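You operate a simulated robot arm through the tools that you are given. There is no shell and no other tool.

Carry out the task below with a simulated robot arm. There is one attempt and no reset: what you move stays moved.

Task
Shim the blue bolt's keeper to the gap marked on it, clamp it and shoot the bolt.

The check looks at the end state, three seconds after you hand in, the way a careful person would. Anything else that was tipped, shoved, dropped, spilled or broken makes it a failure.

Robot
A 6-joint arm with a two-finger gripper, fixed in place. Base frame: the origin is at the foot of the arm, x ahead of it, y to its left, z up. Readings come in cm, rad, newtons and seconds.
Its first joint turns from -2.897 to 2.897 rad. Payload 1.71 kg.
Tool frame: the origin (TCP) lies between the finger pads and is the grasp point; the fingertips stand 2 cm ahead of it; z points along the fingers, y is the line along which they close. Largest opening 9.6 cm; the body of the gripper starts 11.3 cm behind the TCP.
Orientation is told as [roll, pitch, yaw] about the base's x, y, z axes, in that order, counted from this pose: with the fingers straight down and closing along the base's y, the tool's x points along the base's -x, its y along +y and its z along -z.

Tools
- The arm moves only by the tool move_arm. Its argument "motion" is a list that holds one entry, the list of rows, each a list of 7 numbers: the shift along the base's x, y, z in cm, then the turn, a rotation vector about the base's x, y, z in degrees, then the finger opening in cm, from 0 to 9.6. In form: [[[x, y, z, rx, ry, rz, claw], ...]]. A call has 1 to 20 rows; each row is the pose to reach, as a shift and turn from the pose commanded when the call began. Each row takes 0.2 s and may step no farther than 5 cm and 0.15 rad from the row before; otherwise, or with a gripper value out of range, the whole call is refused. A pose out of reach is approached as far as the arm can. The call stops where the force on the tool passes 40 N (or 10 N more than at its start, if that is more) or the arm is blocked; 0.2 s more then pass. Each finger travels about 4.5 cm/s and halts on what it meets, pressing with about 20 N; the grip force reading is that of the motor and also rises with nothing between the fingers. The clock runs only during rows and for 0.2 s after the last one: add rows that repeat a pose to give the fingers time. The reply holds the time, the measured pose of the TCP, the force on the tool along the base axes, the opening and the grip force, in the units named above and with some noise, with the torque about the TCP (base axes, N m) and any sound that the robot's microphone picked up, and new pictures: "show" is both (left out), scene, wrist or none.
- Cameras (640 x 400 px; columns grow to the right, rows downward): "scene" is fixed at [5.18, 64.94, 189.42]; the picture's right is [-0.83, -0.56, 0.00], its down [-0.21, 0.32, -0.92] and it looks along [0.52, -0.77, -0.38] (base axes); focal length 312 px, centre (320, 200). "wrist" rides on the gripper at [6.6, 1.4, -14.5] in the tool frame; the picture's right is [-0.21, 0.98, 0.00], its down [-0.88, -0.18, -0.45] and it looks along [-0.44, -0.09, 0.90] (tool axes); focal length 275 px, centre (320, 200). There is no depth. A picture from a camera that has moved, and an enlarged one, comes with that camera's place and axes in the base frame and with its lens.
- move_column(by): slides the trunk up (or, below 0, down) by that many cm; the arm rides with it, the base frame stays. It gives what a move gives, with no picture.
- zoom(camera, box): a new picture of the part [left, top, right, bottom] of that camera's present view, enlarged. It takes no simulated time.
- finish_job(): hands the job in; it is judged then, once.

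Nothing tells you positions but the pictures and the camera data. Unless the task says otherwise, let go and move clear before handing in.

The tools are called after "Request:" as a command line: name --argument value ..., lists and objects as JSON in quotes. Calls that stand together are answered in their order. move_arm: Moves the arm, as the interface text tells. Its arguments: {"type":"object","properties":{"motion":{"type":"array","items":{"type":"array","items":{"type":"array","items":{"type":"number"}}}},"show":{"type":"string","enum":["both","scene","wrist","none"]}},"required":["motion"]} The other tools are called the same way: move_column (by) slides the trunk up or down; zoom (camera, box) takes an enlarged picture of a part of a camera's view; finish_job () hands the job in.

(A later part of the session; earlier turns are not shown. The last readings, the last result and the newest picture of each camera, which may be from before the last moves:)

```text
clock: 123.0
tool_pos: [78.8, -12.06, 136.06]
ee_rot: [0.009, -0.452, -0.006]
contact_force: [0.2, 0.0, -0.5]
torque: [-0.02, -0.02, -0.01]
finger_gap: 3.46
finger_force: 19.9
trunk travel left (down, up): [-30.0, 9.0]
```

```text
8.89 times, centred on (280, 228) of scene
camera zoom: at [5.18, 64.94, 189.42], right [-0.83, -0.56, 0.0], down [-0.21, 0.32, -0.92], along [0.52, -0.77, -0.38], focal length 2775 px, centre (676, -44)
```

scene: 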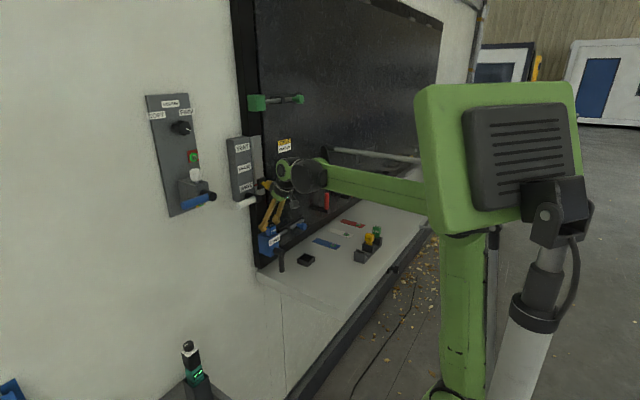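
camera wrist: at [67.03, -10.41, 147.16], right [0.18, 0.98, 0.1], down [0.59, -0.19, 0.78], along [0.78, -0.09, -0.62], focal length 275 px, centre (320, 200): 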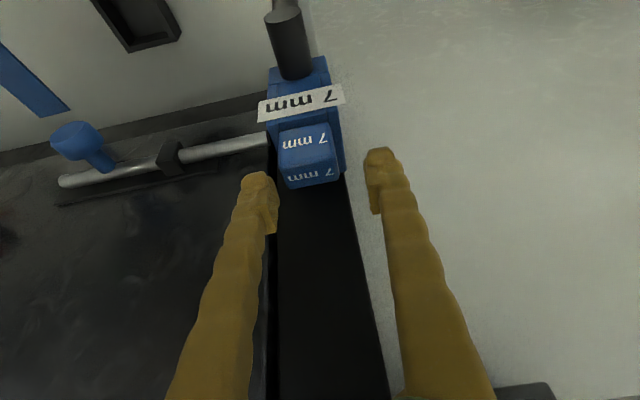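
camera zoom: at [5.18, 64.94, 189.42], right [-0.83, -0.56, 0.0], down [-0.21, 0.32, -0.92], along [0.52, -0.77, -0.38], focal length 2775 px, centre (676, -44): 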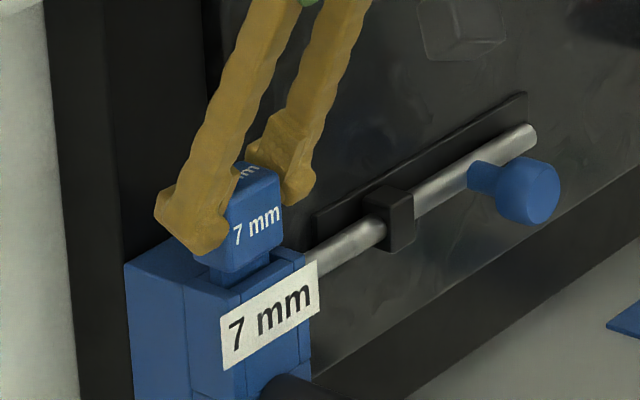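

The shim lifts freely, so it is not clamped with the lever down. I'll lift it out, step aside, and look carefully into the slot in the lever-down state.

Request:
move_arm --motion '[[[0, 0, 1, 0, 0, 0, 2.5], [0, 0, 2, 0, 0, 0, 2.5], [0, 0, 3, 0, 0, 0, 2.5], [0, 0, 4, 0, 0, 0, 2.5], [0, 0, 5, 0, 0, 0, 2.5], [0, 0, 6.2, 0, 0, 0, 2.5], [-2, 0, 8.5, 0, 0, 0, 2.5], [-5, 0, 10, 0, 0, 0, 2.5], [-8, -2, 11, 0, 0, 0, 2.5], [-9, -6, 11, 0, 0, 0, 2.5], [-9, -10, 10, 0, 0, 0, 2.5], [-9, -11, 9, 0, 0, 0, 2.5], [-9, -11, 9, 0, 0, 0, 2.5]]]'

Request:
zoom --camera "wrist" --box '[360, 80, 460, 180]'

Request:
zoom --camera "scene" --box '[268, 225, 288, 243]'

```text
clock: 125.8
tool_pos: [69.88, -23.1, 144.83]
ee_rot: [0.009, -0.452, -0.003]
contact_force: [0.3, 0.1, -0.2]
torque: [-0.01, -0.02, 0.03]
finger_gap: 3.44
finger_force: 19.9
trunk travel left (down, up): [-30.0, 9.0]
camera wrist: at [57.76, -21.83, 154.88], right [0.18, 0.98, 0.1], down [0.59, -0.19, 0.78], along [0.78, -0.09, -0.62], focal length 275 px, centre (320, 200)
```

scene: 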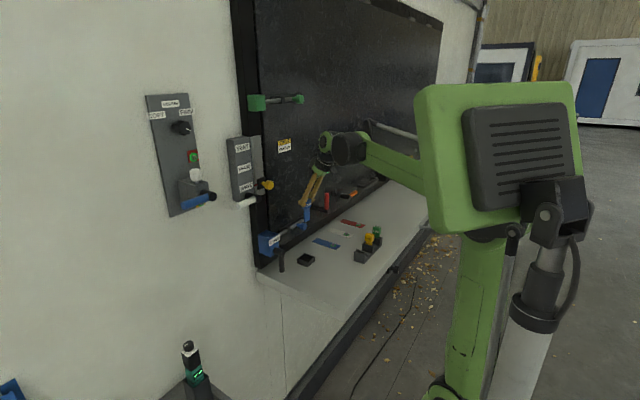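
wrist: 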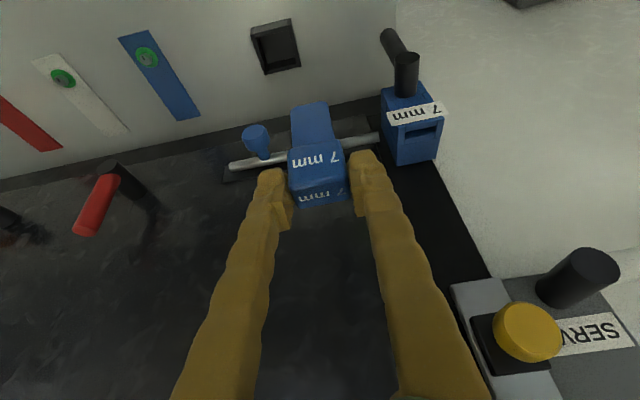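

```text
4.00 times, centred on (410, 130) of wrist
camera zoom: at [57.76, -21.83, 154.88], right [0.18, 0.98, 0.1], down [0.59, -0.19, 0.78], along [0.78, -0.09, -0.62], focal length 1101 px, centre (-40, 480)
```

zoom: 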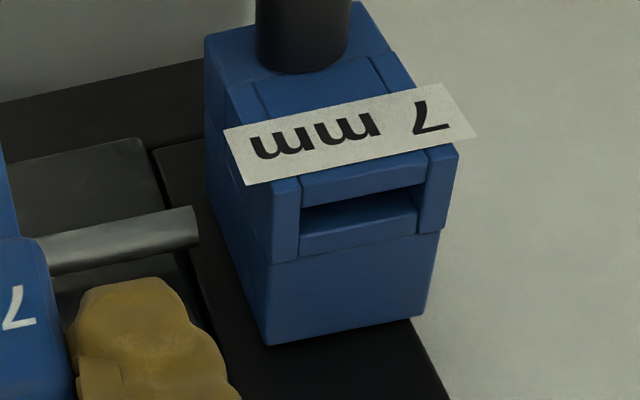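

```text
16.00 times, centred on (278, 234) of scene
camera zoom: at [5.18, 64.94, 189.42], right [-0.83, -0.56, 0.0], down [-0.21, 0.32, -0.92], along [0.52, -0.77, -0.38], focal length 4994 px, centre (992, -344)
```

zoom: 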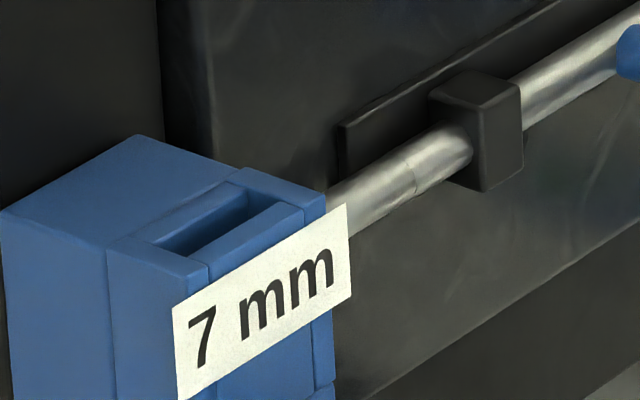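

Request:
zoom --camera "wrist" --box '[372, 95, 447, 165]'

Request:
zoom --camera "wrist" --box '[395, 105, 445, 150]'

Request:
zoom --camera "scene" --box '[260, 225, 300, 260]'

```text
5.71 times, centred on (410, 130) of wrist
camera zoom: at [57.76, -21.83, 154.88], right [0.18, 0.98, 0.1], down [0.59, -0.19, 0.78], along [0.78, -0.09, -0.62], focal length 1573 px, centre (-191, 600)
```

zoom: 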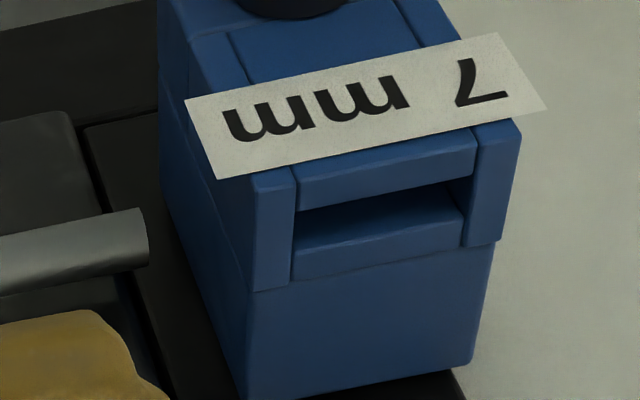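

```text
8.89 times, centred on (420, 128) of wrist
camera zoom: at [57.76, -21.83, 154.88], right [0.18, 0.98, 0.1], down [0.59, -0.19, 0.78], along [0.78, -0.09, -0.62], focal length 2447 px, centre (-569, 844)
```

zoom: 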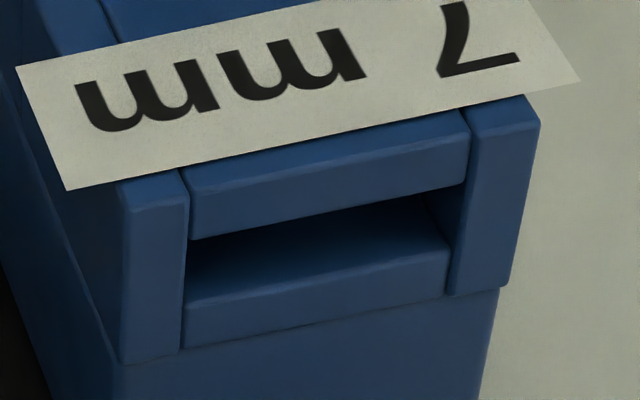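

```text
11.43 times, centred on (280, 242) of scene
camera zoom: at [5.18, 64.94, 189.42], right [-0.83, -0.56, 0.0], down [-0.21, 0.32, -0.92], along [0.52, -0.77, -0.38], focal length 3567 px, centre (777, -286)
```

zoom: 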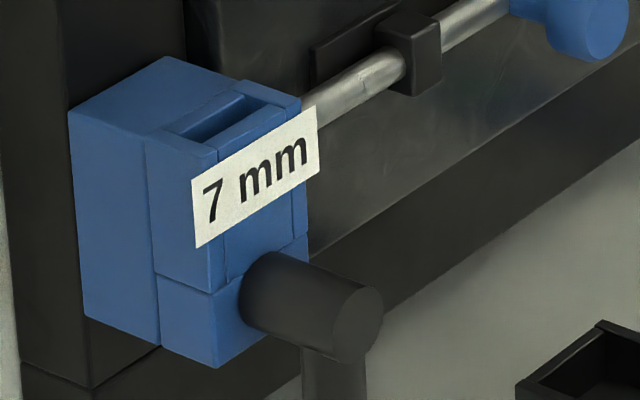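

Request:
zoom --camera "scene" --box '[295, 195, 315, 228]'

Request:
zoom --camera "scene" --box '[360, 225, 390, 265]'

Request:
zoom --camera "scene" --box '[268, 222, 288, 240]'

```text
12.12 times, centred on (305, 212) of scene
camera zoom: at [5.18, 64.94, 189.42], right [-0.83, -0.56, 0.0], down [-0.21, 0.32, -0.92], along [0.52, -0.77, -0.38], focal length 3784 px, centre (502, 61)
```

zoom: 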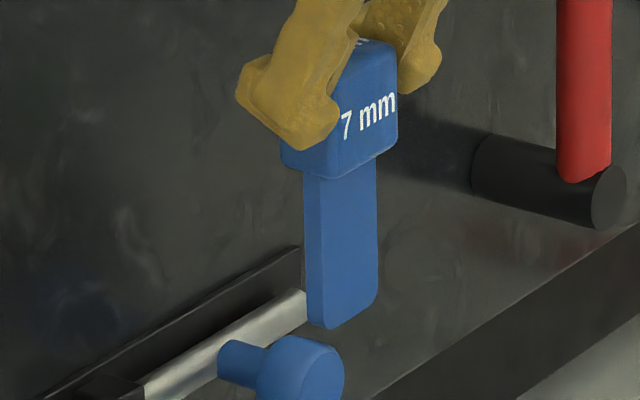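

```text
10.00 times, centred on (375, 245) of scene
camera zoom: at [5.18, 64.94, 189.42], right [-0.83, -0.56, 0.0], down [-0.21, 0.32, -0.92], along [0.52, -0.77, -0.38], focal length 3122 px, centre (-230, -250)
```

zoom: 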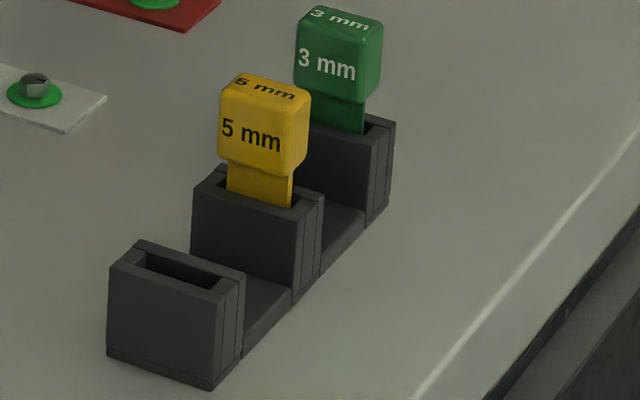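

```text
16.00 times, centred on (278, 231) of scene
camera zoom: at [5.18, 64.94, 189.42], right [-0.83, -0.56, 0.0], down [-0.21, 0.32, -0.92], along [0.52, -0.77, -0.38], focal length 4994 px, centre (992, -296)
```

zoom: 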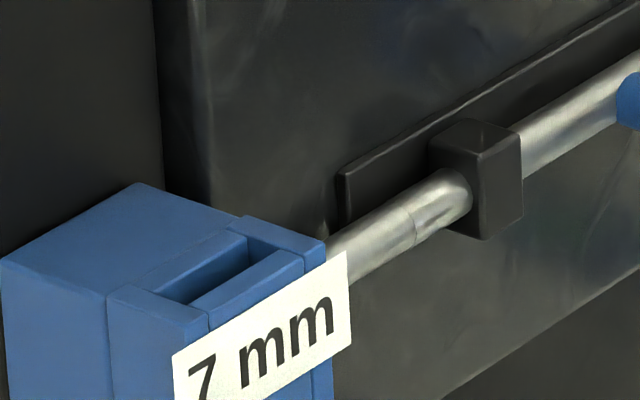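

I'll move to exactly the pose of my first close-up (lever open, empty slot) so I can compare the slot directly with the lever now down.

Request:
move_arm --motion '[[[-1, 0.1, 0.1, 0, 0, 0, 2.5], [-1.91, 0.16, 0.2, -0.5, 0, 0, 2.5], [-1.91, 0.16, 0.2, -0.5, 0, 0, 2.5]]]' --show "wrist"

Request:
zoom --camera "wrist" --box '[375, 110, 450, 180]'

Request:
zoom --camera "wrist" --box '[320, 50, 520, 175]'

```text
clock: 126.6
tool_pos: [67.98, -22.98, 145.28]
ee_rot: [0.001, -0.451, 0.002]
contact_force: [0.4, -0.6, -0.2]
torque: [0.0, 0.01, -0.01]
finger_gap: 3.46
finger_force: 20.0
trunk travel left (down, up): [-30.0, 9.0]
camera wrist: at [55.86, -21.55, 155.21], right [0.18, 0.98, 0.09], down [0.59, -0.18, 0.78], along [0.78, -0.09, -0.62], focal length 275 px, centre (320, 200)
```

wrist: 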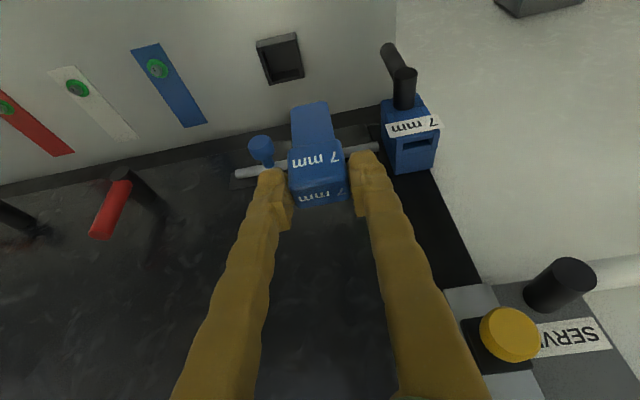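

```text
5.71 times, centred on (412, 145) of wrist
camera zoom: at [55.86, -21.55, 155.21], right [0.18, 0.98, 0.09], down [0.59, -0.18, 0.78], along [0.78, -0.09, -0.62], focal length 1573 px, centre (-209, 514)
```

zoom: 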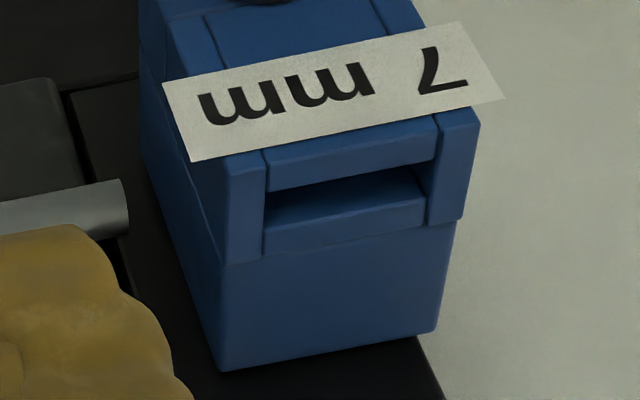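

```text
3.20 times, centred on (420, 112) of wrist
camera zoom: at [55.86, -21.55, 155.21], right [0.18, 0.98, 0.09], down [0.59, -0.18, 0.78], along [0.78, -0.09, -0.62], focal length 881 px, centre (0, 480)
```

zoom: 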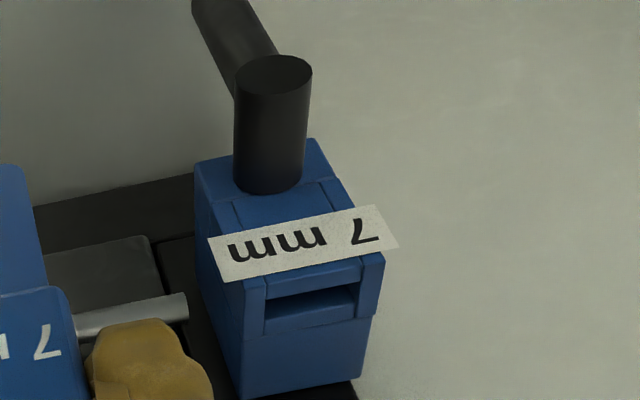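

Comparing the pictures, the shim was about 0.3 cm deeper during my first insertion than where it came to rest, so it never seated fully. My present grip is higher on the head, which allows full insertion. I'll put the shim back, open the lever, then press it fully home before clamping.

Request:
move_arm --motion '[[[0, 3, 0.2, 0, 0, 0, 2.5], [0, 6.5, 0.2, 0, 0, 0, 2.5], [1, 9.5, 0.2, 0, 0, 0, 2.5], [3, 10.9, 0.2, 0, 0, 0, 2.5], [6, 10.9, 0.2, 0, 0, 0, 2.5], [9, 10.9, 0.2, 0, 0, 0, 2.5], [10.85, 10.9, 0, 0, 0, 0, 2.5], [10.85, 10.9, -2, 0, 0, 0, 2.5], [10.85, 10.9, -3, 0, 0, 0, 2.5], [10.85, 10.9, -3, 0, 0, 0, 2.5]]]' --show "wrist"

Request:
zoom --camera "scene" --box '[260, 215, 290, 242]'

Request:
zoom --camera "wrist" --box '[260, 60, 360, 140]'

```text
clock: 128.8
tool_pos: [78.74, -12.09, 142.23]
ee_rot: [-0.001, -0.452, 0.002]
contact_force: [0.8, 0.1, -0.3]
torque: [0.0, 0.03, 0.03]
finger_gap: 3.46
finger_force: 19.4
trunk travel left (down, up): [-30.0, 9.0]
camera wrist: at [66.62, -10.64, 152.28], right [0.18, 0.98, 0.09], down [0.59, -0.18, 0.78], along [0.78, -0.09, -0.62], focal length 275 px, centre (320, 200)
```

wrist: 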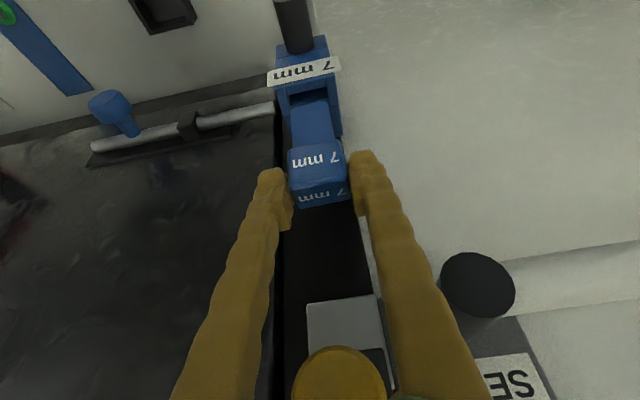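

```text
14.81 times, centred on (275, 228) of scene
camera zoom: at [5.18, 64.94, 189.42], right [-0.83, -0.56, 0.0], down [-0.21, 0.32, -0.92], along [0.52, -0.77, -0.38], focal length 4624 px, centre (987, -222)
```

zoom: 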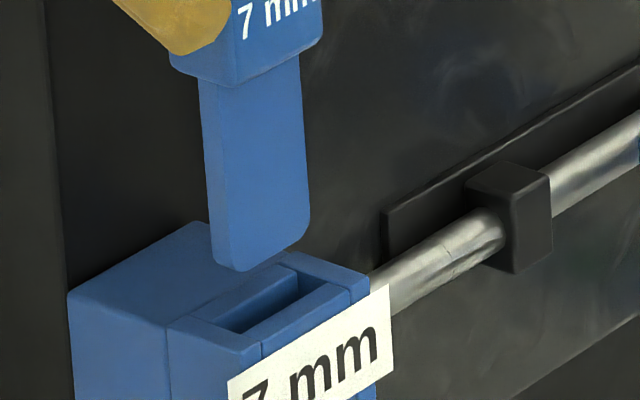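

```text
5.00 times, centred on (310, 100) of wrist
camera zoom: at [66.62, -10.64, 152.28], right [0.18, 0.98, 0.09], down [0.59, -0.18, 0.78], along [0.78, -0.09, -0.62], focal length 1376 px, centre (370, 700)
```

zoom: 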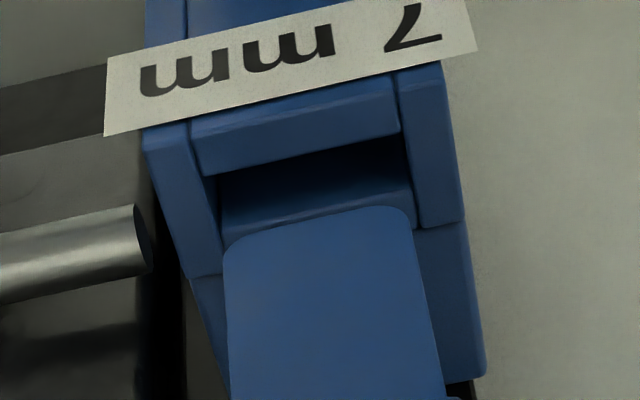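

Request:
move_arm --motion '[[[0.08, 0, -0.8, 0, 0, 0, 2.5], [0.08, 0, -1.6, 0, 0, 0, 2.5], [0.08, 0, -2.4, 0, 0, 0, 2.5], [0.08, 0, -3.2, 0, 0, 0, 2.5], [0.08, 0, -4.0, 0, 0, 0, 2.5], [0.08, 0, -4.8, 0, 0, 0, 2.5], [0.08, 0, -5.6, 0, 0, 0, 2.5], [0.08, 0, -6.2, 0, 0, 0, 2.5]]]' --show "none"

Request:
zoom --camera "scene" --box '[260, 215, 290, 242]'

```text
clock: 130.6
tool_pos: [79.02, -12.09, 136.06]
ee_rot: [0.0, -0.452, 0.003]
contact_force: [-5.0, 0.6, 1.2]
torque: [-0.05, 0.25, 0.02]
finger_gap: 3.44
finger_force: 19.6
trunk travel left (down, up): [-30.0, 9.0]
```

```text
14.81 times, centred on (275, 228) of scene
camera zoom: at [5.18, 64.94, 189.42], right [-0.83, -0.56, 0.0], down [-0.21, 0.32, -0.92], along [0.52, -0.77, -0.38], focal length 4624 px, centre (987, -222)
```

zoom: 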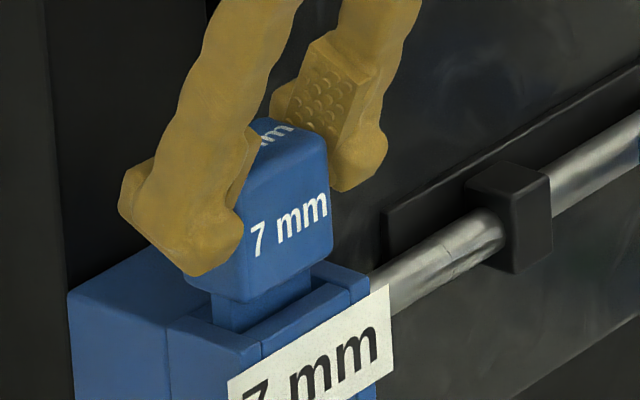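

Request:
move_arm --motion '[[[-0.15, 0, 0, 0, 0, 0, 2.5], [-0.15, 0, -0.3, 0, 0, 0, 2.5], [-0.15, 0, -0.5, 0, 0, 0, 2.5], [-0.15, 0, -0.7, 0, 0, 0, 2.5]]]' --show "none"

Request:
zoom --camera "scene" --box '[260, 215, 290, 242]'

```text
clock: 131.6
tool_pos: [78.59, -11.93, 135.26]
ee_rot: [0.001, -0.453, 0.001]
contact_force: [0.9, -2.1, 14.5]
torque: [-0.07, -0.18, 0.02]
finger_gap: 3.46
finger_force: 19.3
trunk travel left (down, up): [-30.0, 9.0]
```

```text
14.81 times, centred on (275, 228) of scene
camera zoom: at [5.18, 64.94, 189.42], right [-0.83, -0.56, 0.0], down [-0.21, 0.32, -0.92], along [0.52, -0.77, -0.38], focal length 4624 px, centre (987, -222)
```

zoom: 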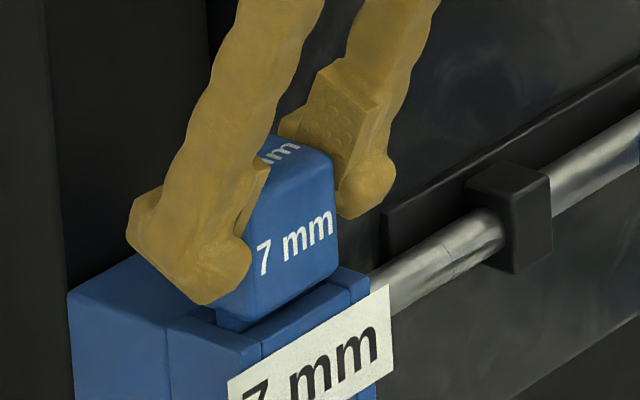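

Request:
move_arm --motion '[[[0.1, 0, -0.1, 0, 0, 0, 2.5], [0.25, 0, -0.1, 0, 0, 0, 2.5], [0.4, 0, -0.1, 0, 0, 0, 2.5], [0.2, 0, -0.1, 0, 0, 0, 2.5], [0, 0, -0.1, 0, 0, 0, 2.5], [-0.15, 0, -0.1, 0, 0, 0, 2.5], [-0.3, 0, -0.1, 0, 0, 0, 2.5], [-0.1, 0, -0.1, 0, 0, 0, 2.5]]]' --show "none"

Request:
zoom --camera "scene" --box '[260, 215, 290, 242]'

```text
clock: 133.4
tool_pos: [78.6, -12.07, 135.15]
ee_rot: [0.001, -0.453, 0.002]
contact_force: [1.5, 1.1, 2.6]
torque: [0.11, -0.06, 0.03]
finger_gap: 3.45
finger_force: 19.6
trunk travel left (down, up): [-30.0, 9.0]
```

```text
14.81 times, centred on (275, 228) of scene
camera zoom: at [5.18, 64.94, 189.42], right [-0.83, -0.56, 0.0], down [-0.21, 0.32, -0.92], along [0.52, -0.77, -0.38], focal length 4624 px, centre (987, -222)
```

zoom: 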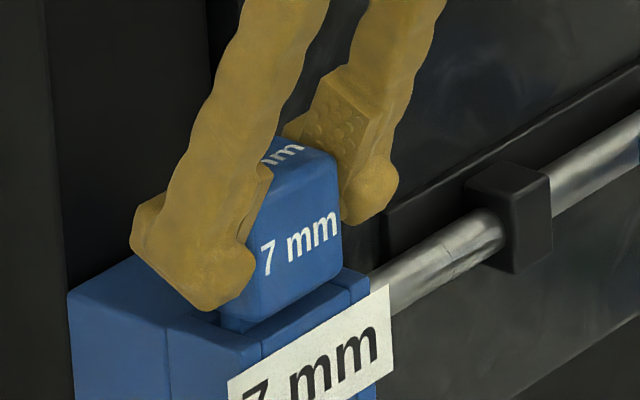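

Request:
move_arm --motion '[[[0.1, 0, -0.2, 0, 0, 0, 2.5], [0.1, 0, -0.3, 0, 0, 0, 2.5], [0.1, 0, -0.4, 0, 0, 0, 2.5]]]' --show "none"

Request:
zoom --camera "scene" --box '[260, 215, 290, 242]'

Request:
zoom --camera "wrist" --box '[240, 80, 400, 220]'

```text
clock: 134.2
tool_pos: [78.67, -12.03, 135.0]
ee_rot: [0.0, -0.451, 0.002]
contact_force: [-1.3, -1.4, 14.4]
torque: [-0.07, -0.01, 0.02]
finger_gap: 3.47
finger_force: 20.1
trunk travel left (down, up): [-30.0, 9.0]
```

```text
14.81 times, centred on (275, 228) of scene
camera zoom: at [5.18, 64.94, 189.42], right [-0.83, -0.56, 0.0], down [-0.21, 0.32, -0.92], along [0.52, -0.77, -0.38], focal length 4624 px, centre (987, -222)
```

zoom: 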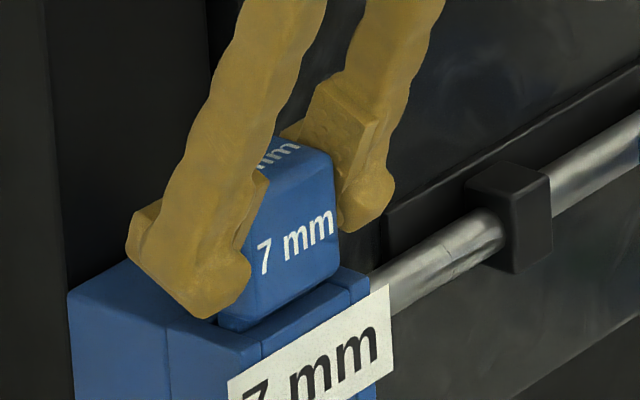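

```text
2.86 times, centred on (320, 150) of wrist
camera zoom: at [66.56, -10.65, 144.98], right [0.18, 0.98, 0.09], down [0.59, -0.18, 0.78], along [0.78, -0.09, -0.61], focal length 786 px, centre (320, 343)
```

zoom: 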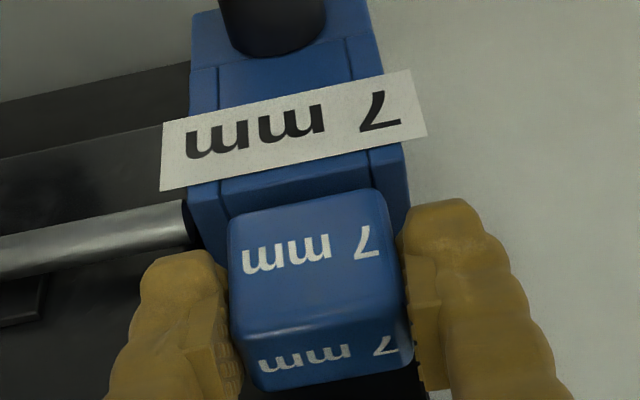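

The shim is seated on the floor. I'll release it, then inspect the keeper's -y face with the bolt retracted to see what is blocking the rod.

Request:
move_arm --motion '[[[0, 0, 0.3, 0, 0, 0, 3.5], [0, 0, 0.3, 0, 0, 0, 5.5], [0, 0, 0.3, 0, 0, 0, 5.5], [-0.5, 0, 2, 0, 0, 0, 5.5], [-2, 0, 5, 0, 0, 0, 4], [-5, -1, 7, 0, 0, 0, 2], [-8, -4, 7, 0, 0, 0, 0], [-9, -8, 6, 0, 0, 0, 0], [-9, -9, 6, 0, 0, 0, 0]]]' --show "none"

Request:
move_arm --motion '[[[0, 0, 0, 0, 0, 8.2, 0], [0, 0, 0, 0, 0, 16.4, 0], [0.3, 0, 0, 0, 0, 24.6, 0], [0.6, 0, 0, 0, 0, 32.8, 0], [0.9, 0, 0, 0, 0, 41, 0], [1.2, 0, 0, 0, 0, 49.2, 0], [1.5, 0, 0, 0, 0, 57.4, 0], [1.8, 0, 0, 0, 0, 65.6, 0], [2.1, 0, 0, 0, 0, 73.8, 0], [2.4, 0, 0, 0, 0, 82, 0], [2.7, 0, 0, 0, 0, 90, 0], [2.7, 0, 0, 0, 0, 90, 0]]]' --show "wrist"

Request:
zoom --camera "wrist" --box '[170, 90, 290, 200]'

Request:
zoom --camera "scene" --box '[255, 205, 305, 250]'

```text
clock: 136.2
tool_pos: [69.78, -21.41, 140.79]
ee_rot: [0.0, -0.452, 0.001]
contact_force: [-0.3, 0.0, -0.8]
torque: [0.03, 0.0, 0.06]
finger_gap: 0.0
finger_force: 19.6
trunk travel left (down, up): [-30.0, 9.0]
```

```text
clock: 138.8
tool_pos: [72.46, -21.1, 140.79]
ee_rot: [0.0, -0.45, 1.573]
contact_force: [-0.4, -0.3, 0.0]
torque: [0.04, 0.0, -0.02]
finger_gap: 0.01
finger_force: 20.1
trunk travel left (down, up): [-30.0, 9.0]
camera wrist: at [71.25, -33.3, 150.84], right [-0.98, 0.18, 0.09], down [0.18, 0.59, 0.78], along [0.09, 0.78, -0.62], focal length 275 px, centre (320, 200)
```

wrist: 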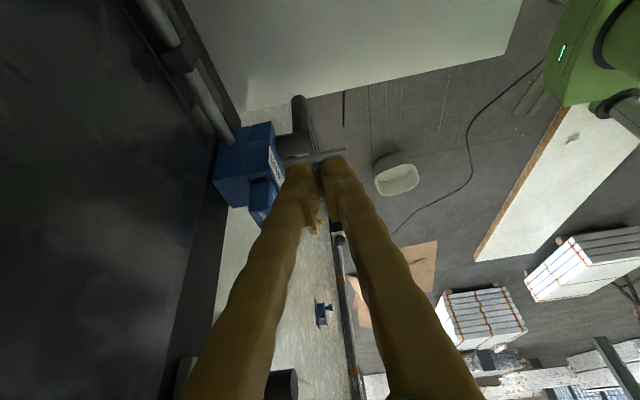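

```text
3.64 times, centred on (230, 145) of wrist
camera zoom: at [71.25, -33.3, 150.84], right [-0.98, 0.18, 0.09], down [0.18, 0.59, 0.78], along [0.09, 0.78, -0.62], focal length 1001 px, centre (647, 400)
```

zoom: 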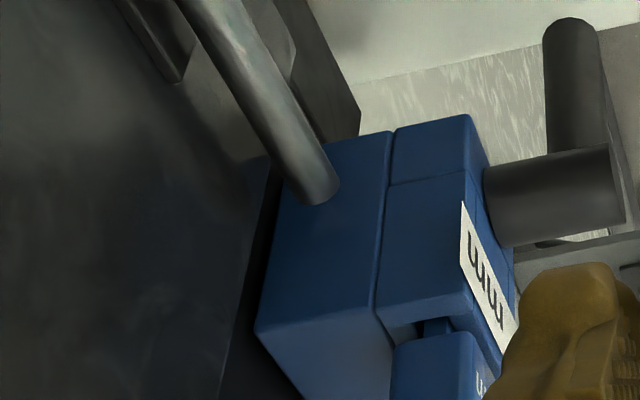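

```text
8.89 times, centred on (280, 228) of scene
camera zoom: at [5.18, 64.94, 189.42], right [-0.83, -0.56, 0.0], down [-0.21, 0.32, -0.92], along [0.52, -0.77, -0.38], focal length 2775 px, centre (676, -44)
```

zoom: 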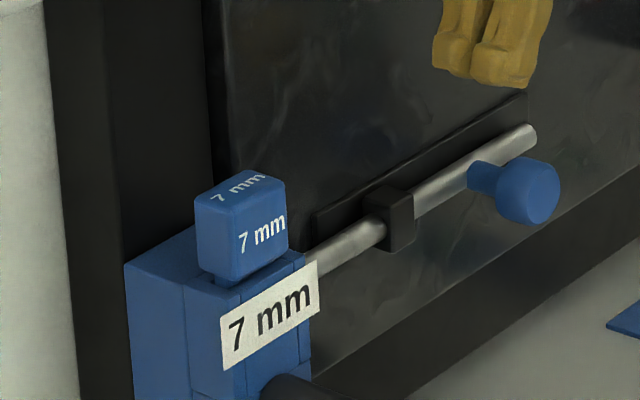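

The face is solid, so bolt travel must be released by the keeper's state. The shim now sits a little lower and more upright than before. I'll press the hatch shut again and then retry the bolt in this state.

Request:
move_arm --motion '[[[0, 0, 0, 0, 0, -8.2, 0], [-0.3, 0, 0, 0, 0, -16.4, 0], [-0.6, 0, 0, 0, 0, -24.6, 0], [-0.9, 0, 0, 0, 0, -32.8, 0], [-1.2, 0, 0, 0, 0, -41, 0], [-1.5, 0, 0, 0, 0, -49.2, 0], [-1.8, 0, 0, 0, 0, -57.4, 0], [-2.1, 0, 0, 0, 0, -65.6, 0], [-2.4, 0, 0, 0, 0, -73.8, 0], [-2.7, 0, 0, 0, 0, -82, 0], [-2.7, 0, 0, 0, 0, -90, 0]]]' --show "none"

Request:
move_arm --motion '[[[-3, 0, 0, 0, -8, 0, 0], [-4, 0, 0, 0, -16, 0, 0], [-4, 0, -1, 0, -24, 0, 0], [-4, 0, -2, 0, -32, 0, 0], [-3, 0, -3, 0, -40, 0, 0], [-1, 0, -4, 0, -48, 0, 0], [2, 0, -5, 0, -56, 0, 0], [5, 0.5, -6, 0, -61.5, 0, 0], [8, 1, -6, 0, -61.5, 0, 0], [10.5, 1.3, -6, 0, -61.5, 0, 0], [11.4, 1.3, -6, 0, -61.5, 0, 0], [11.8, 1.3, -6, 0, -61.5, 0, 0], [12, 1.3, -6, 0, -61.5, 0, 0]]]' --show "none"

Request:
zoom --camera "scene" --box '[260, 225, 300, 260]'

```text
clock: 141.2
tool_pos: [69.77, -20.97, 140.88]
ee_rot: [-0.002, -0.451, -0.001]
contact_force: [-1.1, 0.3, 0.0]
torque: [0.01, -0.01, -0.01]
finger_gap: 0.01
finger_force: 20.0
trunk travel left (down, up): [-30.0, 9.0]
```

```text
clock: 144.0
tool_pos: [81.64, -19.81, 134.98]
ee_rot: [-0.041, -1.526, 0.036]
contact_force: [-12.4, 0.8, -3.4]
torque: [0.02, 0.03, 0.0]
finger_gap: 0.61
finger_force: 29.6
trunk travel left (down, up): [-30.0, 9.0]
```

```text
11.43 times, centred on (280, 242) of scene
camera zoom: at [5.18, 64.94, 189.42], right [-0.83, -0.56, 0.0], down [-0.21, 0.32, -0.92], along [0.52, -0.77, -0.38], focal length 3567 px, centre (777, -286)
```

zoom: 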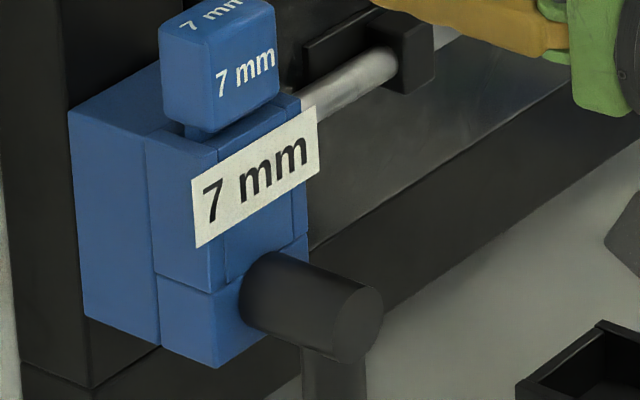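

Hatch is back at its closed position. Now go to the knob and push with the peg, in small steps below the force limit to avoid the recoil.

Request:
move_arm --motion '[[[-2, 0, 0, 0, 0, 0, 0], [-6, 0, 0, 0, 4, 0, 0], [-10, -2, -1, 0, 10, 0, 0], [-12, -6, -3, 0, 16, 0, 0], [-12, -10, -5, 0, 21, 0, 0], [-12, -13.5, -7, 0, 21, 0, 0], [-12, -15.6, -7.1, 0, 21, 0, 0], [-9, -15.6, -7.1, 0, 21, 0, 0], [-6, -15.6, -7.1, 0, 21, 0, 0], [-4.2, -15.6, -7.1, 0, 21, 0, 0], [-4.2, -15.6, -7.1, 0, 21, 0, 0]]]'

Request:
zoom --camera "wrist" --box '[260, 90, 480, 230]'

Request:
zoom --camera "scene" --box '[260, 225, 300, 260]'

```text
clock: 146.4
tool_pos: [77.8, -35.45, 127.7]
ee_rot: [-0.005, -1.16, 0.005]
contact_force: [-0.1, 0.8, 0.0]
torque: [0.0, 0.0, 0.01]
finger_gap: 0.0
finger_force: 29.3
trunk travel left (down, up): [-30.0, 9.0]
camera wrist: at [61.95, -34.0, 127.34], right [0.08, 0.98, 0.19], down [-0.06, -0.18, 0.98], along [0.99, -0.09, 0.04], focal length 275 px, centre (320, 200)
```

scene: 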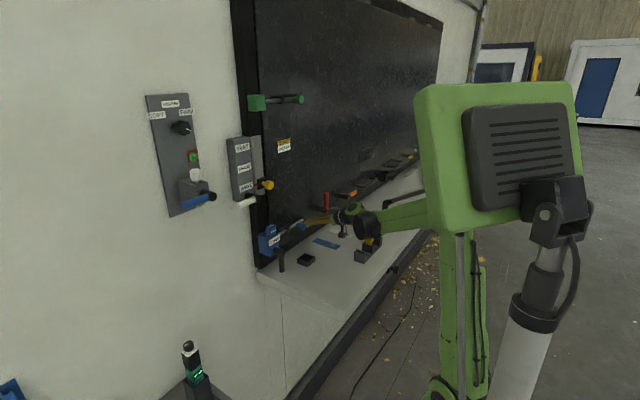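
wrist: 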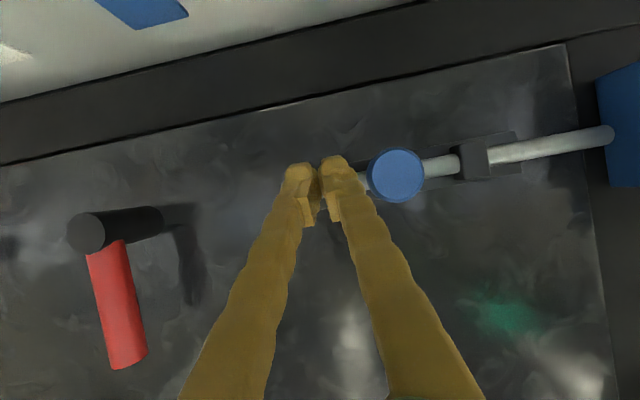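

```text
2.86 times, centred on (370, 160) of wrist
camera zoom: at [61.95, -34.0, 127.34], right [0.08, 0.98, 0.19], down [-0.06, -0.18, 0.98], along [0.99, -0.09, 0.04], focal length 786 px, centre (177, 314)
```

zoom: 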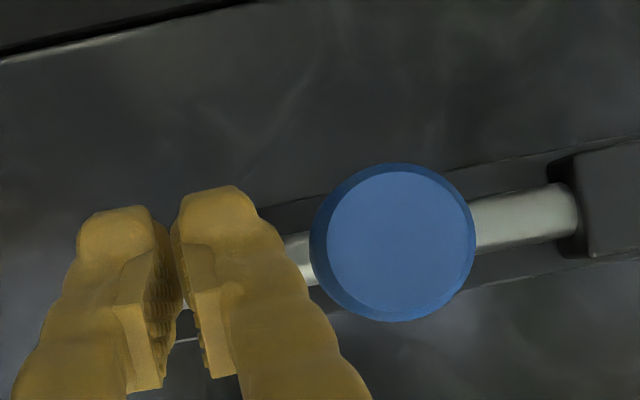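

```text
11.43 times, centred on (280, 242) of scene
camera zoom: at [5.18, 64.94, 189.42], right [-0.83, -0.56, 0.0], down [-0.21, 0.32, -0.92], along [0.52, -0.77, -0.38], focal length 3567 px, centre (777, -286)
```

zoom: 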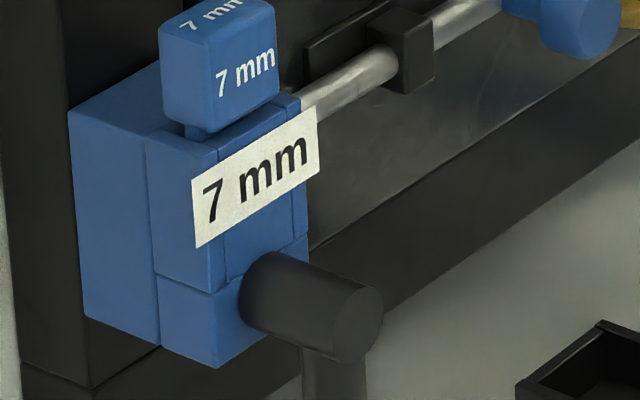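

Request:
move_arm --motion '[[[0, 1, 0, 0, 0, 0, 0], [0, 1.8, 0, 0, 0, 0, 0], [0, 2.1, 0, 0, 0, 0, 0], [0, 2.4, 0, 0, 0, 0, 0], [0, 2.7, 0, 0, 0, 0, 0], [0, 2.9, 0, 0, 0, 0, 0]]]' --show "none"

Request:
zoom --camera "scene" --box '[265, 205, 325, 255]'

```text
clock: 147.8
tool_pos: [75.08, -32.39, 129.25]
ee_rot: [-0.016, -1.178, 0.008]
contact_force: [-1.0, 1.7, 1.0]
torque: [-0.08, 0.01, -0.17]
finger_gap: 0.0
finger_force: 29.1
trunk travel left (down, up): [-30.0, 9.0]
stopped in row 6: the force on the tool passed its limit at 42 N (the readings are from after the stop); the commanded pose is now the measured one
```

```text
8.00 times, centred on (295, 230) of scene
camera zoom: at [5.18, 64.94, 189.42], right [-0.83, -0.56, 0.0], down [-0.21, 0.32, -0.92], along [0.52, -0.77, -0.38], focal length 2497 px, centre (520, -40)
```

zoom: 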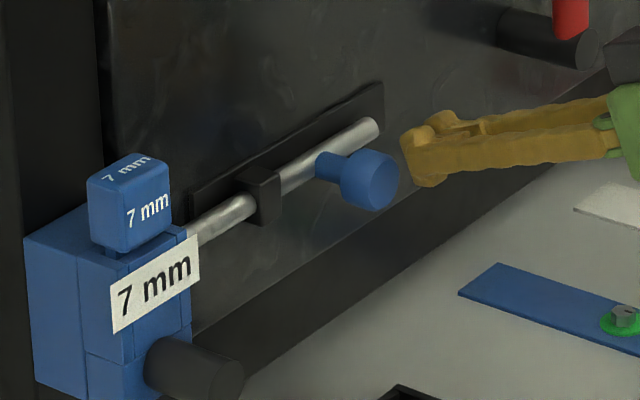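

Same stop. One thing I haven't tried is the bolt with the shim in place and the lever horizontal, which could be the clamped side. I'll swing the lever up and test.

Request:
move_arm --motion '[[[-3, -0.5, 0, 0, 0, 0, 0], [-7, 0, 0, 0, 0, 0, 0], [-8.5, 4, -1, 0, 0, 0, 0], [-8.5, 8, -3, 0, 0, 0, 0], [-8.5, 12, -5, 0, 0, 0, 0], [-8.5, 15, -7, 0, 0, 0, 0], [-8.5, 17, -8.6, 0, 0, 0, 0], [-5, 17, -8.8, 0, 0, 0, 0], [-2, 17, -8.8, 0, 0, 0, 0], [-0.5, 17, -8.8, 0, 0, 0, 0], [-0.5, 17, -8.8, 0, 0, 0, 0]]]' --show "none"

Request:
move_arm --motion '[[[0, 0.8, 0.3, 0, 0, 0, 0], [0, 1.5, 0.4, 0, 0, 0, 0], [0, 2.4, 0.3, 0, 0, 0, 0], [0, 3.3, 0.2, 0, 0, 0, 0], [0, 4.2, 0.3, 0, 0, 0, 0], [0, 5.1, 0.5, 0, 0, 0, 0], [0, 5.9, 0.9, 0, 0, 0, 0], [0, 6.7, 1.4, 0, 0, 0, 0], [0, 7.2, 1.9, 0, 0, 0, 0], [0, 7.65, 2.4, 0, 0, 0, 0], [0, 7.9, 2.8, 0, 0, 0, 0], [0, 8.0, 3.0, 0, 0, 0, 0], [0, 8.0, 3.1, 0, 0, 0, 0]]]' --show "wrist"

Request:
zoom --camera "scene" --box '[250, 205, 330, 285]'

```text
clock: 150.2
tool_pos: [75.16, -15.88, 120.06]
ee_rot: [-0.012, -1.175, 0.005]
contact_force: [-0.1, -0.2, 0.2]
torque: [-0.02, -0.03, 0.0]
finger_gap: 0.01
finger_force: 29.7
trunk travel left (down, up): [-30.0, 9.0]
```

```text
clock: 153.0
tool_pos: [75.16, -7.8, 123.07]
ee_rot: [-0.01, -1.175, 0.002]
contact_force: [-2.5, -1.4, -11.1]
torque: [0.04, -0.12, 0.02]
finger_gap: 0.6
finger_force: 29.1
trunk travel left (down, up): [-30.0, 9.0]
camera wrist: at [59.39, -6.37, 122.45], right [0.09, 0.98, 0.19], down [-0.07, -0.18, 0.98], along [0.99, -0.1, 0.06], focal length 275 px, centre (320, 200)
```

wrist: 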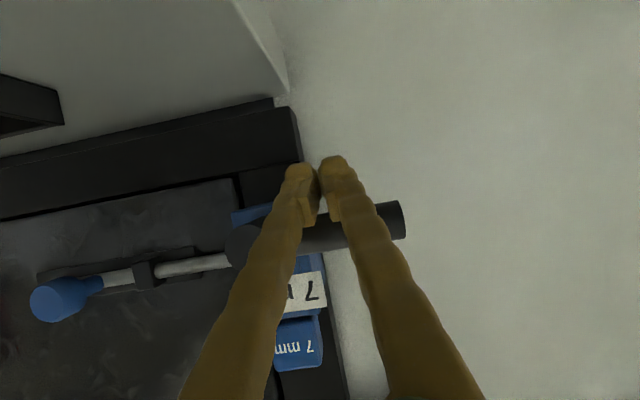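

```text
5.00 times, centred on (290, 245) of scene
camera zoom: at [5.18, 64.94, 189.42], right [-0.83, -0.56, 0.0], down [-0.21, 0.32, -0.92], along [0.52, -0.77, -0.38], focal length 1561 px, centre (470, -25)
```

zoom: 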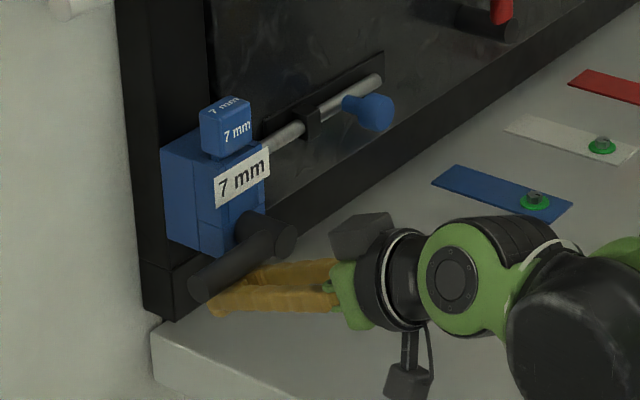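

Request:
move_arm --motion '[[[0, 0.05, 0.2, 0, 0, 0, 0], [0, 0.05, 0.35, 0, 0, 0, 0], [0, 0.05, 0.35, 0, 0, 0, 0]]]' --show "none"

Request:
zoom --camera "scene" --box '[250, 225, 310, 275]'

```text
clock: 153.5
tool_pos: [73.82, -7.8, 123.55]
ee_rot: [-0.007, -1.176, 0.004]
contact_force: [39.5, -5.9, -72.4]
torque: [0.15, 1.15, -0.28]
finger_gap: 0.6
finger_force: 29.9
trunk travel left (down, up): [-30.0, 9.0]
stopped in row 2: the force on the tool passed its limit at 45 N (the readings are from after the stop); the commanded pose is now the measured one
```

```text
8.00 times, centred on (280, 250) of scene
camera zoom: at [5.18, 64.94, 189.42], right [-0.83, -0.56, 0.0], down [-0.21, 0.32, -0.92], along [0.52, -0.77, -0.38], focal length 2497 px, centre (640, -200)
```

zoom: 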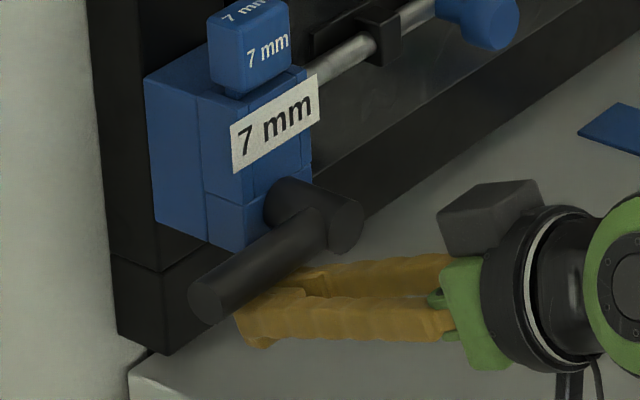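

Rigid stop at horizontal. I'll back off and try the bolt in this state.

Request:
move_arm --motion '[[[0, 0, -0.8, 0, 0, 0, 0], [-0.5, 0.3, -1.2, 0, 0, 0, 0], [-4, 0.5, -1, 0, 0, 0, 0], [-7, -1, 2, 0, 0, 0, 0], [-7, -5, 4.5, 0, 0, 0, 0], [-7, -9, 4.5, 0, 0, 0, 0], [-7, -13, 4.5, 0, 0, 0, 0], [-7, -17, 4.5, 0, 0, 0, 0], [-7, -21, 4.5, 0, 0, 0, 0], [-7, -25, 4.4, 0, 0, 0, 0], [-7, -27, 4.3, 0, 0, 0, 0], [-3, -27, 4.3, 0, 0, 0, 0], [1, -27, 4.2, 0, 0, 0, 0], [4, -27, 4.1, 0, 0, 0, 0], [4, -27, 4.1, 0, 0, 0, 0]]]' --show "wrist"

Request:
zoom --camera "scene" --box '[255, 205, 305, 250]'

```text
clock: 156.7
tool_pos: [77.44, -34.88, 128.32]
ee_rot: [-0.009, -1.187, 0.003]
contact_force: [-0.1, 0.1, 0.0]
torque: [-0.01, 0.0, 0.0]
finger_gap: 0.02
finger_force: 29.3
trunk travel left (down, up): [-30.0, 9.0]
camera wrist: at [61.62, -33.34, 127.54], right [0.08, 0.98, 0.19], down [-0.08, -0.18, 0.98], along [0.99, -0.1, 0.07], focal length 275 px, centre (320, 200)
```

wrist: 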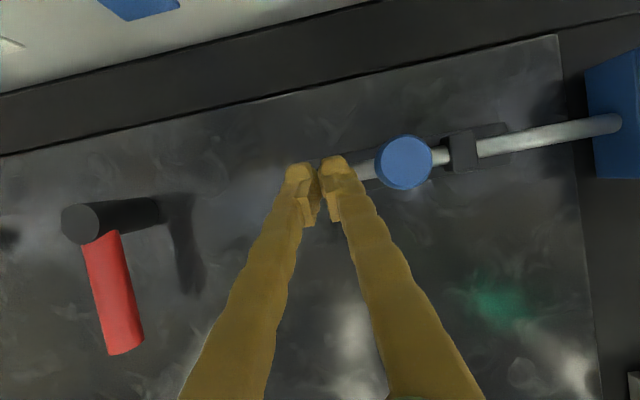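

```text
8.89 times, centred on (280, 228) of scene
camera zoom: at [5.18, 64.94, 189.42], right [-0.83, -0.56, 0.0], down [-0.21, 0.32, -0.92], along [0.52, -0.77, -0.38], focal length 2775 px, centre (676, -44)
```

zoom: 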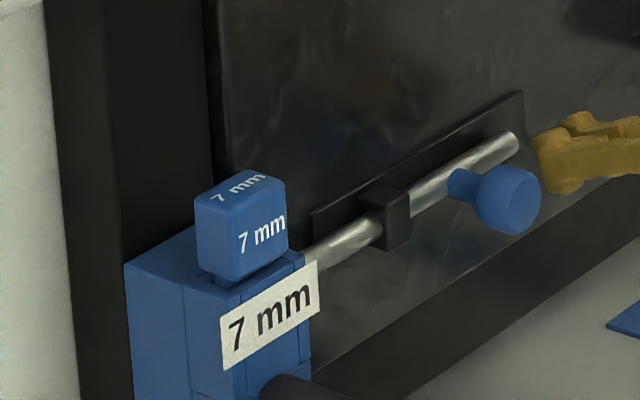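

Request:
move_arm --motion '[[[0, 1.2, 0, 0, 0, 0, 0], [0, 1.8, 0, 0, 0, 0, 0], [0, 2.1, 0, 0, 0, 0, 0], [0, 2.35, 0, 0, 0, 0, 0], [0, 2.35, 0, 0, 0, 0, 0]]]' --show "none"

Request:
zoom --camera "scene" --box '[255, 205, 305, 250]'

```text
clock: 157.9
tool_pos: [77.43, -32.46, 128.35]
ee_rot: [-0.012, -1.187, 0.005]
contact_force: [0.2, -0.4, -0.5]
torque: [-0.01, 0.0, -0.04]
finger_gap: 0.0
finger_force: 29.4
trunk travel left (down, up): [-30.0, 9.0]
```

```text
8.89 times, centred on (280, 228) of scene
camera zoom: at [5.18, 64.94, 189.42], right [-0.83, -0.56, 0.0], down [-0.21, 0.32, -0.92], along [0.52, -0.77, -0.38], focal length 2775 px, centre (676, -44)
```

zoom: 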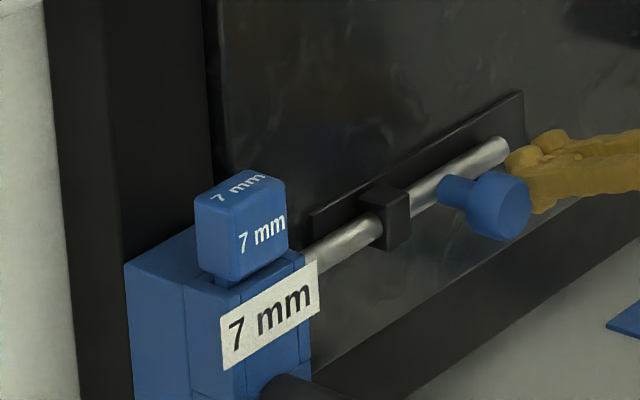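

The bolt is moving further now with the lever horizontal. Continue pushing gently.

Request:
move_arm --motion '[[[0, 0.3, 0, 0, 0, 0, 0], [0, 0.6, 0, 0, 0, 0, 0], [0, 0.9, 0, 0, 0, 0, 0]]]' --show "none"

Request:
zoom --camera "scene" --box '[255, 205, 305, 250]'

```text
clock: 158.7
tool_pos: [77.37, -31.51, 128.3]
ee_rot: [-0.013, -1.187, 0.006]
contact_force: [-1.5, -1.3, 0.7]
torque: [0.0, 0.01, 0.03]
finger_gap: 0.0
finger_force: 29.4
trunk travel left (down, up): [-30.0, 9.0]
```

```text
8.89 times, centred on (280, 228) of scene
camera zoom: at [5.18, 64.94, 189.42], right [-0.83, -0.56, 0.0], down [-0.21, 0.32, -0.92], along [0.52, -0.77, -0.38], focal length 2775 px, centre (676, -44)
```

zoom: 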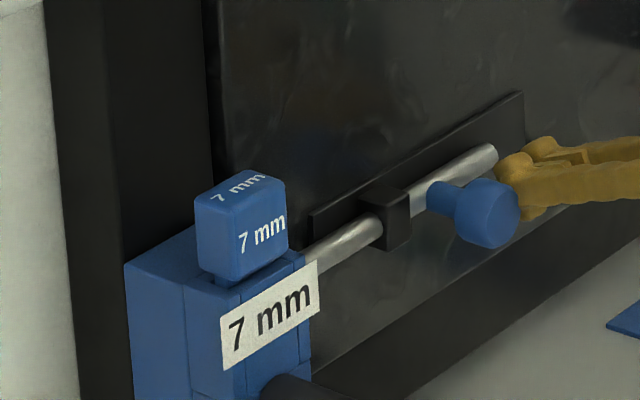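

Request:
move_arm --motion '[[[0, 0.4, 0, 0, 0, 0, 0], [0, 0.8, 0, 0, 0, 0, 0], [0, 1.2, 0, 0, 0, 0, 0], [0, 1.6, 0, 0, 0, 0, 0]]]' --show "none"

Request:
zoom --camera "scene" --box '[255, 205, 305, 250]'

```text
clock: 159.7
tool_pos: [74.91, -29.87, 129.78]
ee_rot: [-0.021, -1.208, 0.007]
contact_force: [-0.6, 1.1, 0.4]
torque: [-0.05, 0.06, -0.21]
finger_gap: 0.0
finger_force: 29.4
trunk travel left (down, up): [-30.0, 9.0]
stopped in row 4: the force on the tool passed its limit at 45 N (the readings are from after the stop); the commanded pose is now the measured one
```

```text
8.89 times, centred on (280, 228) of scene
camera zoom: at [5.18, 64.94, 189.42], right [-0.83, -0.56, 0.0], down [-0.21, 0.32, -0.92], along [0.52, -0.77, -0.38], focal length 2775 px, centre (676, -44)
```

zoom: 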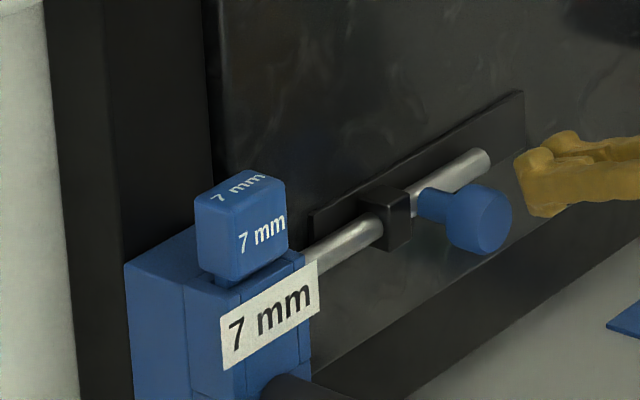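

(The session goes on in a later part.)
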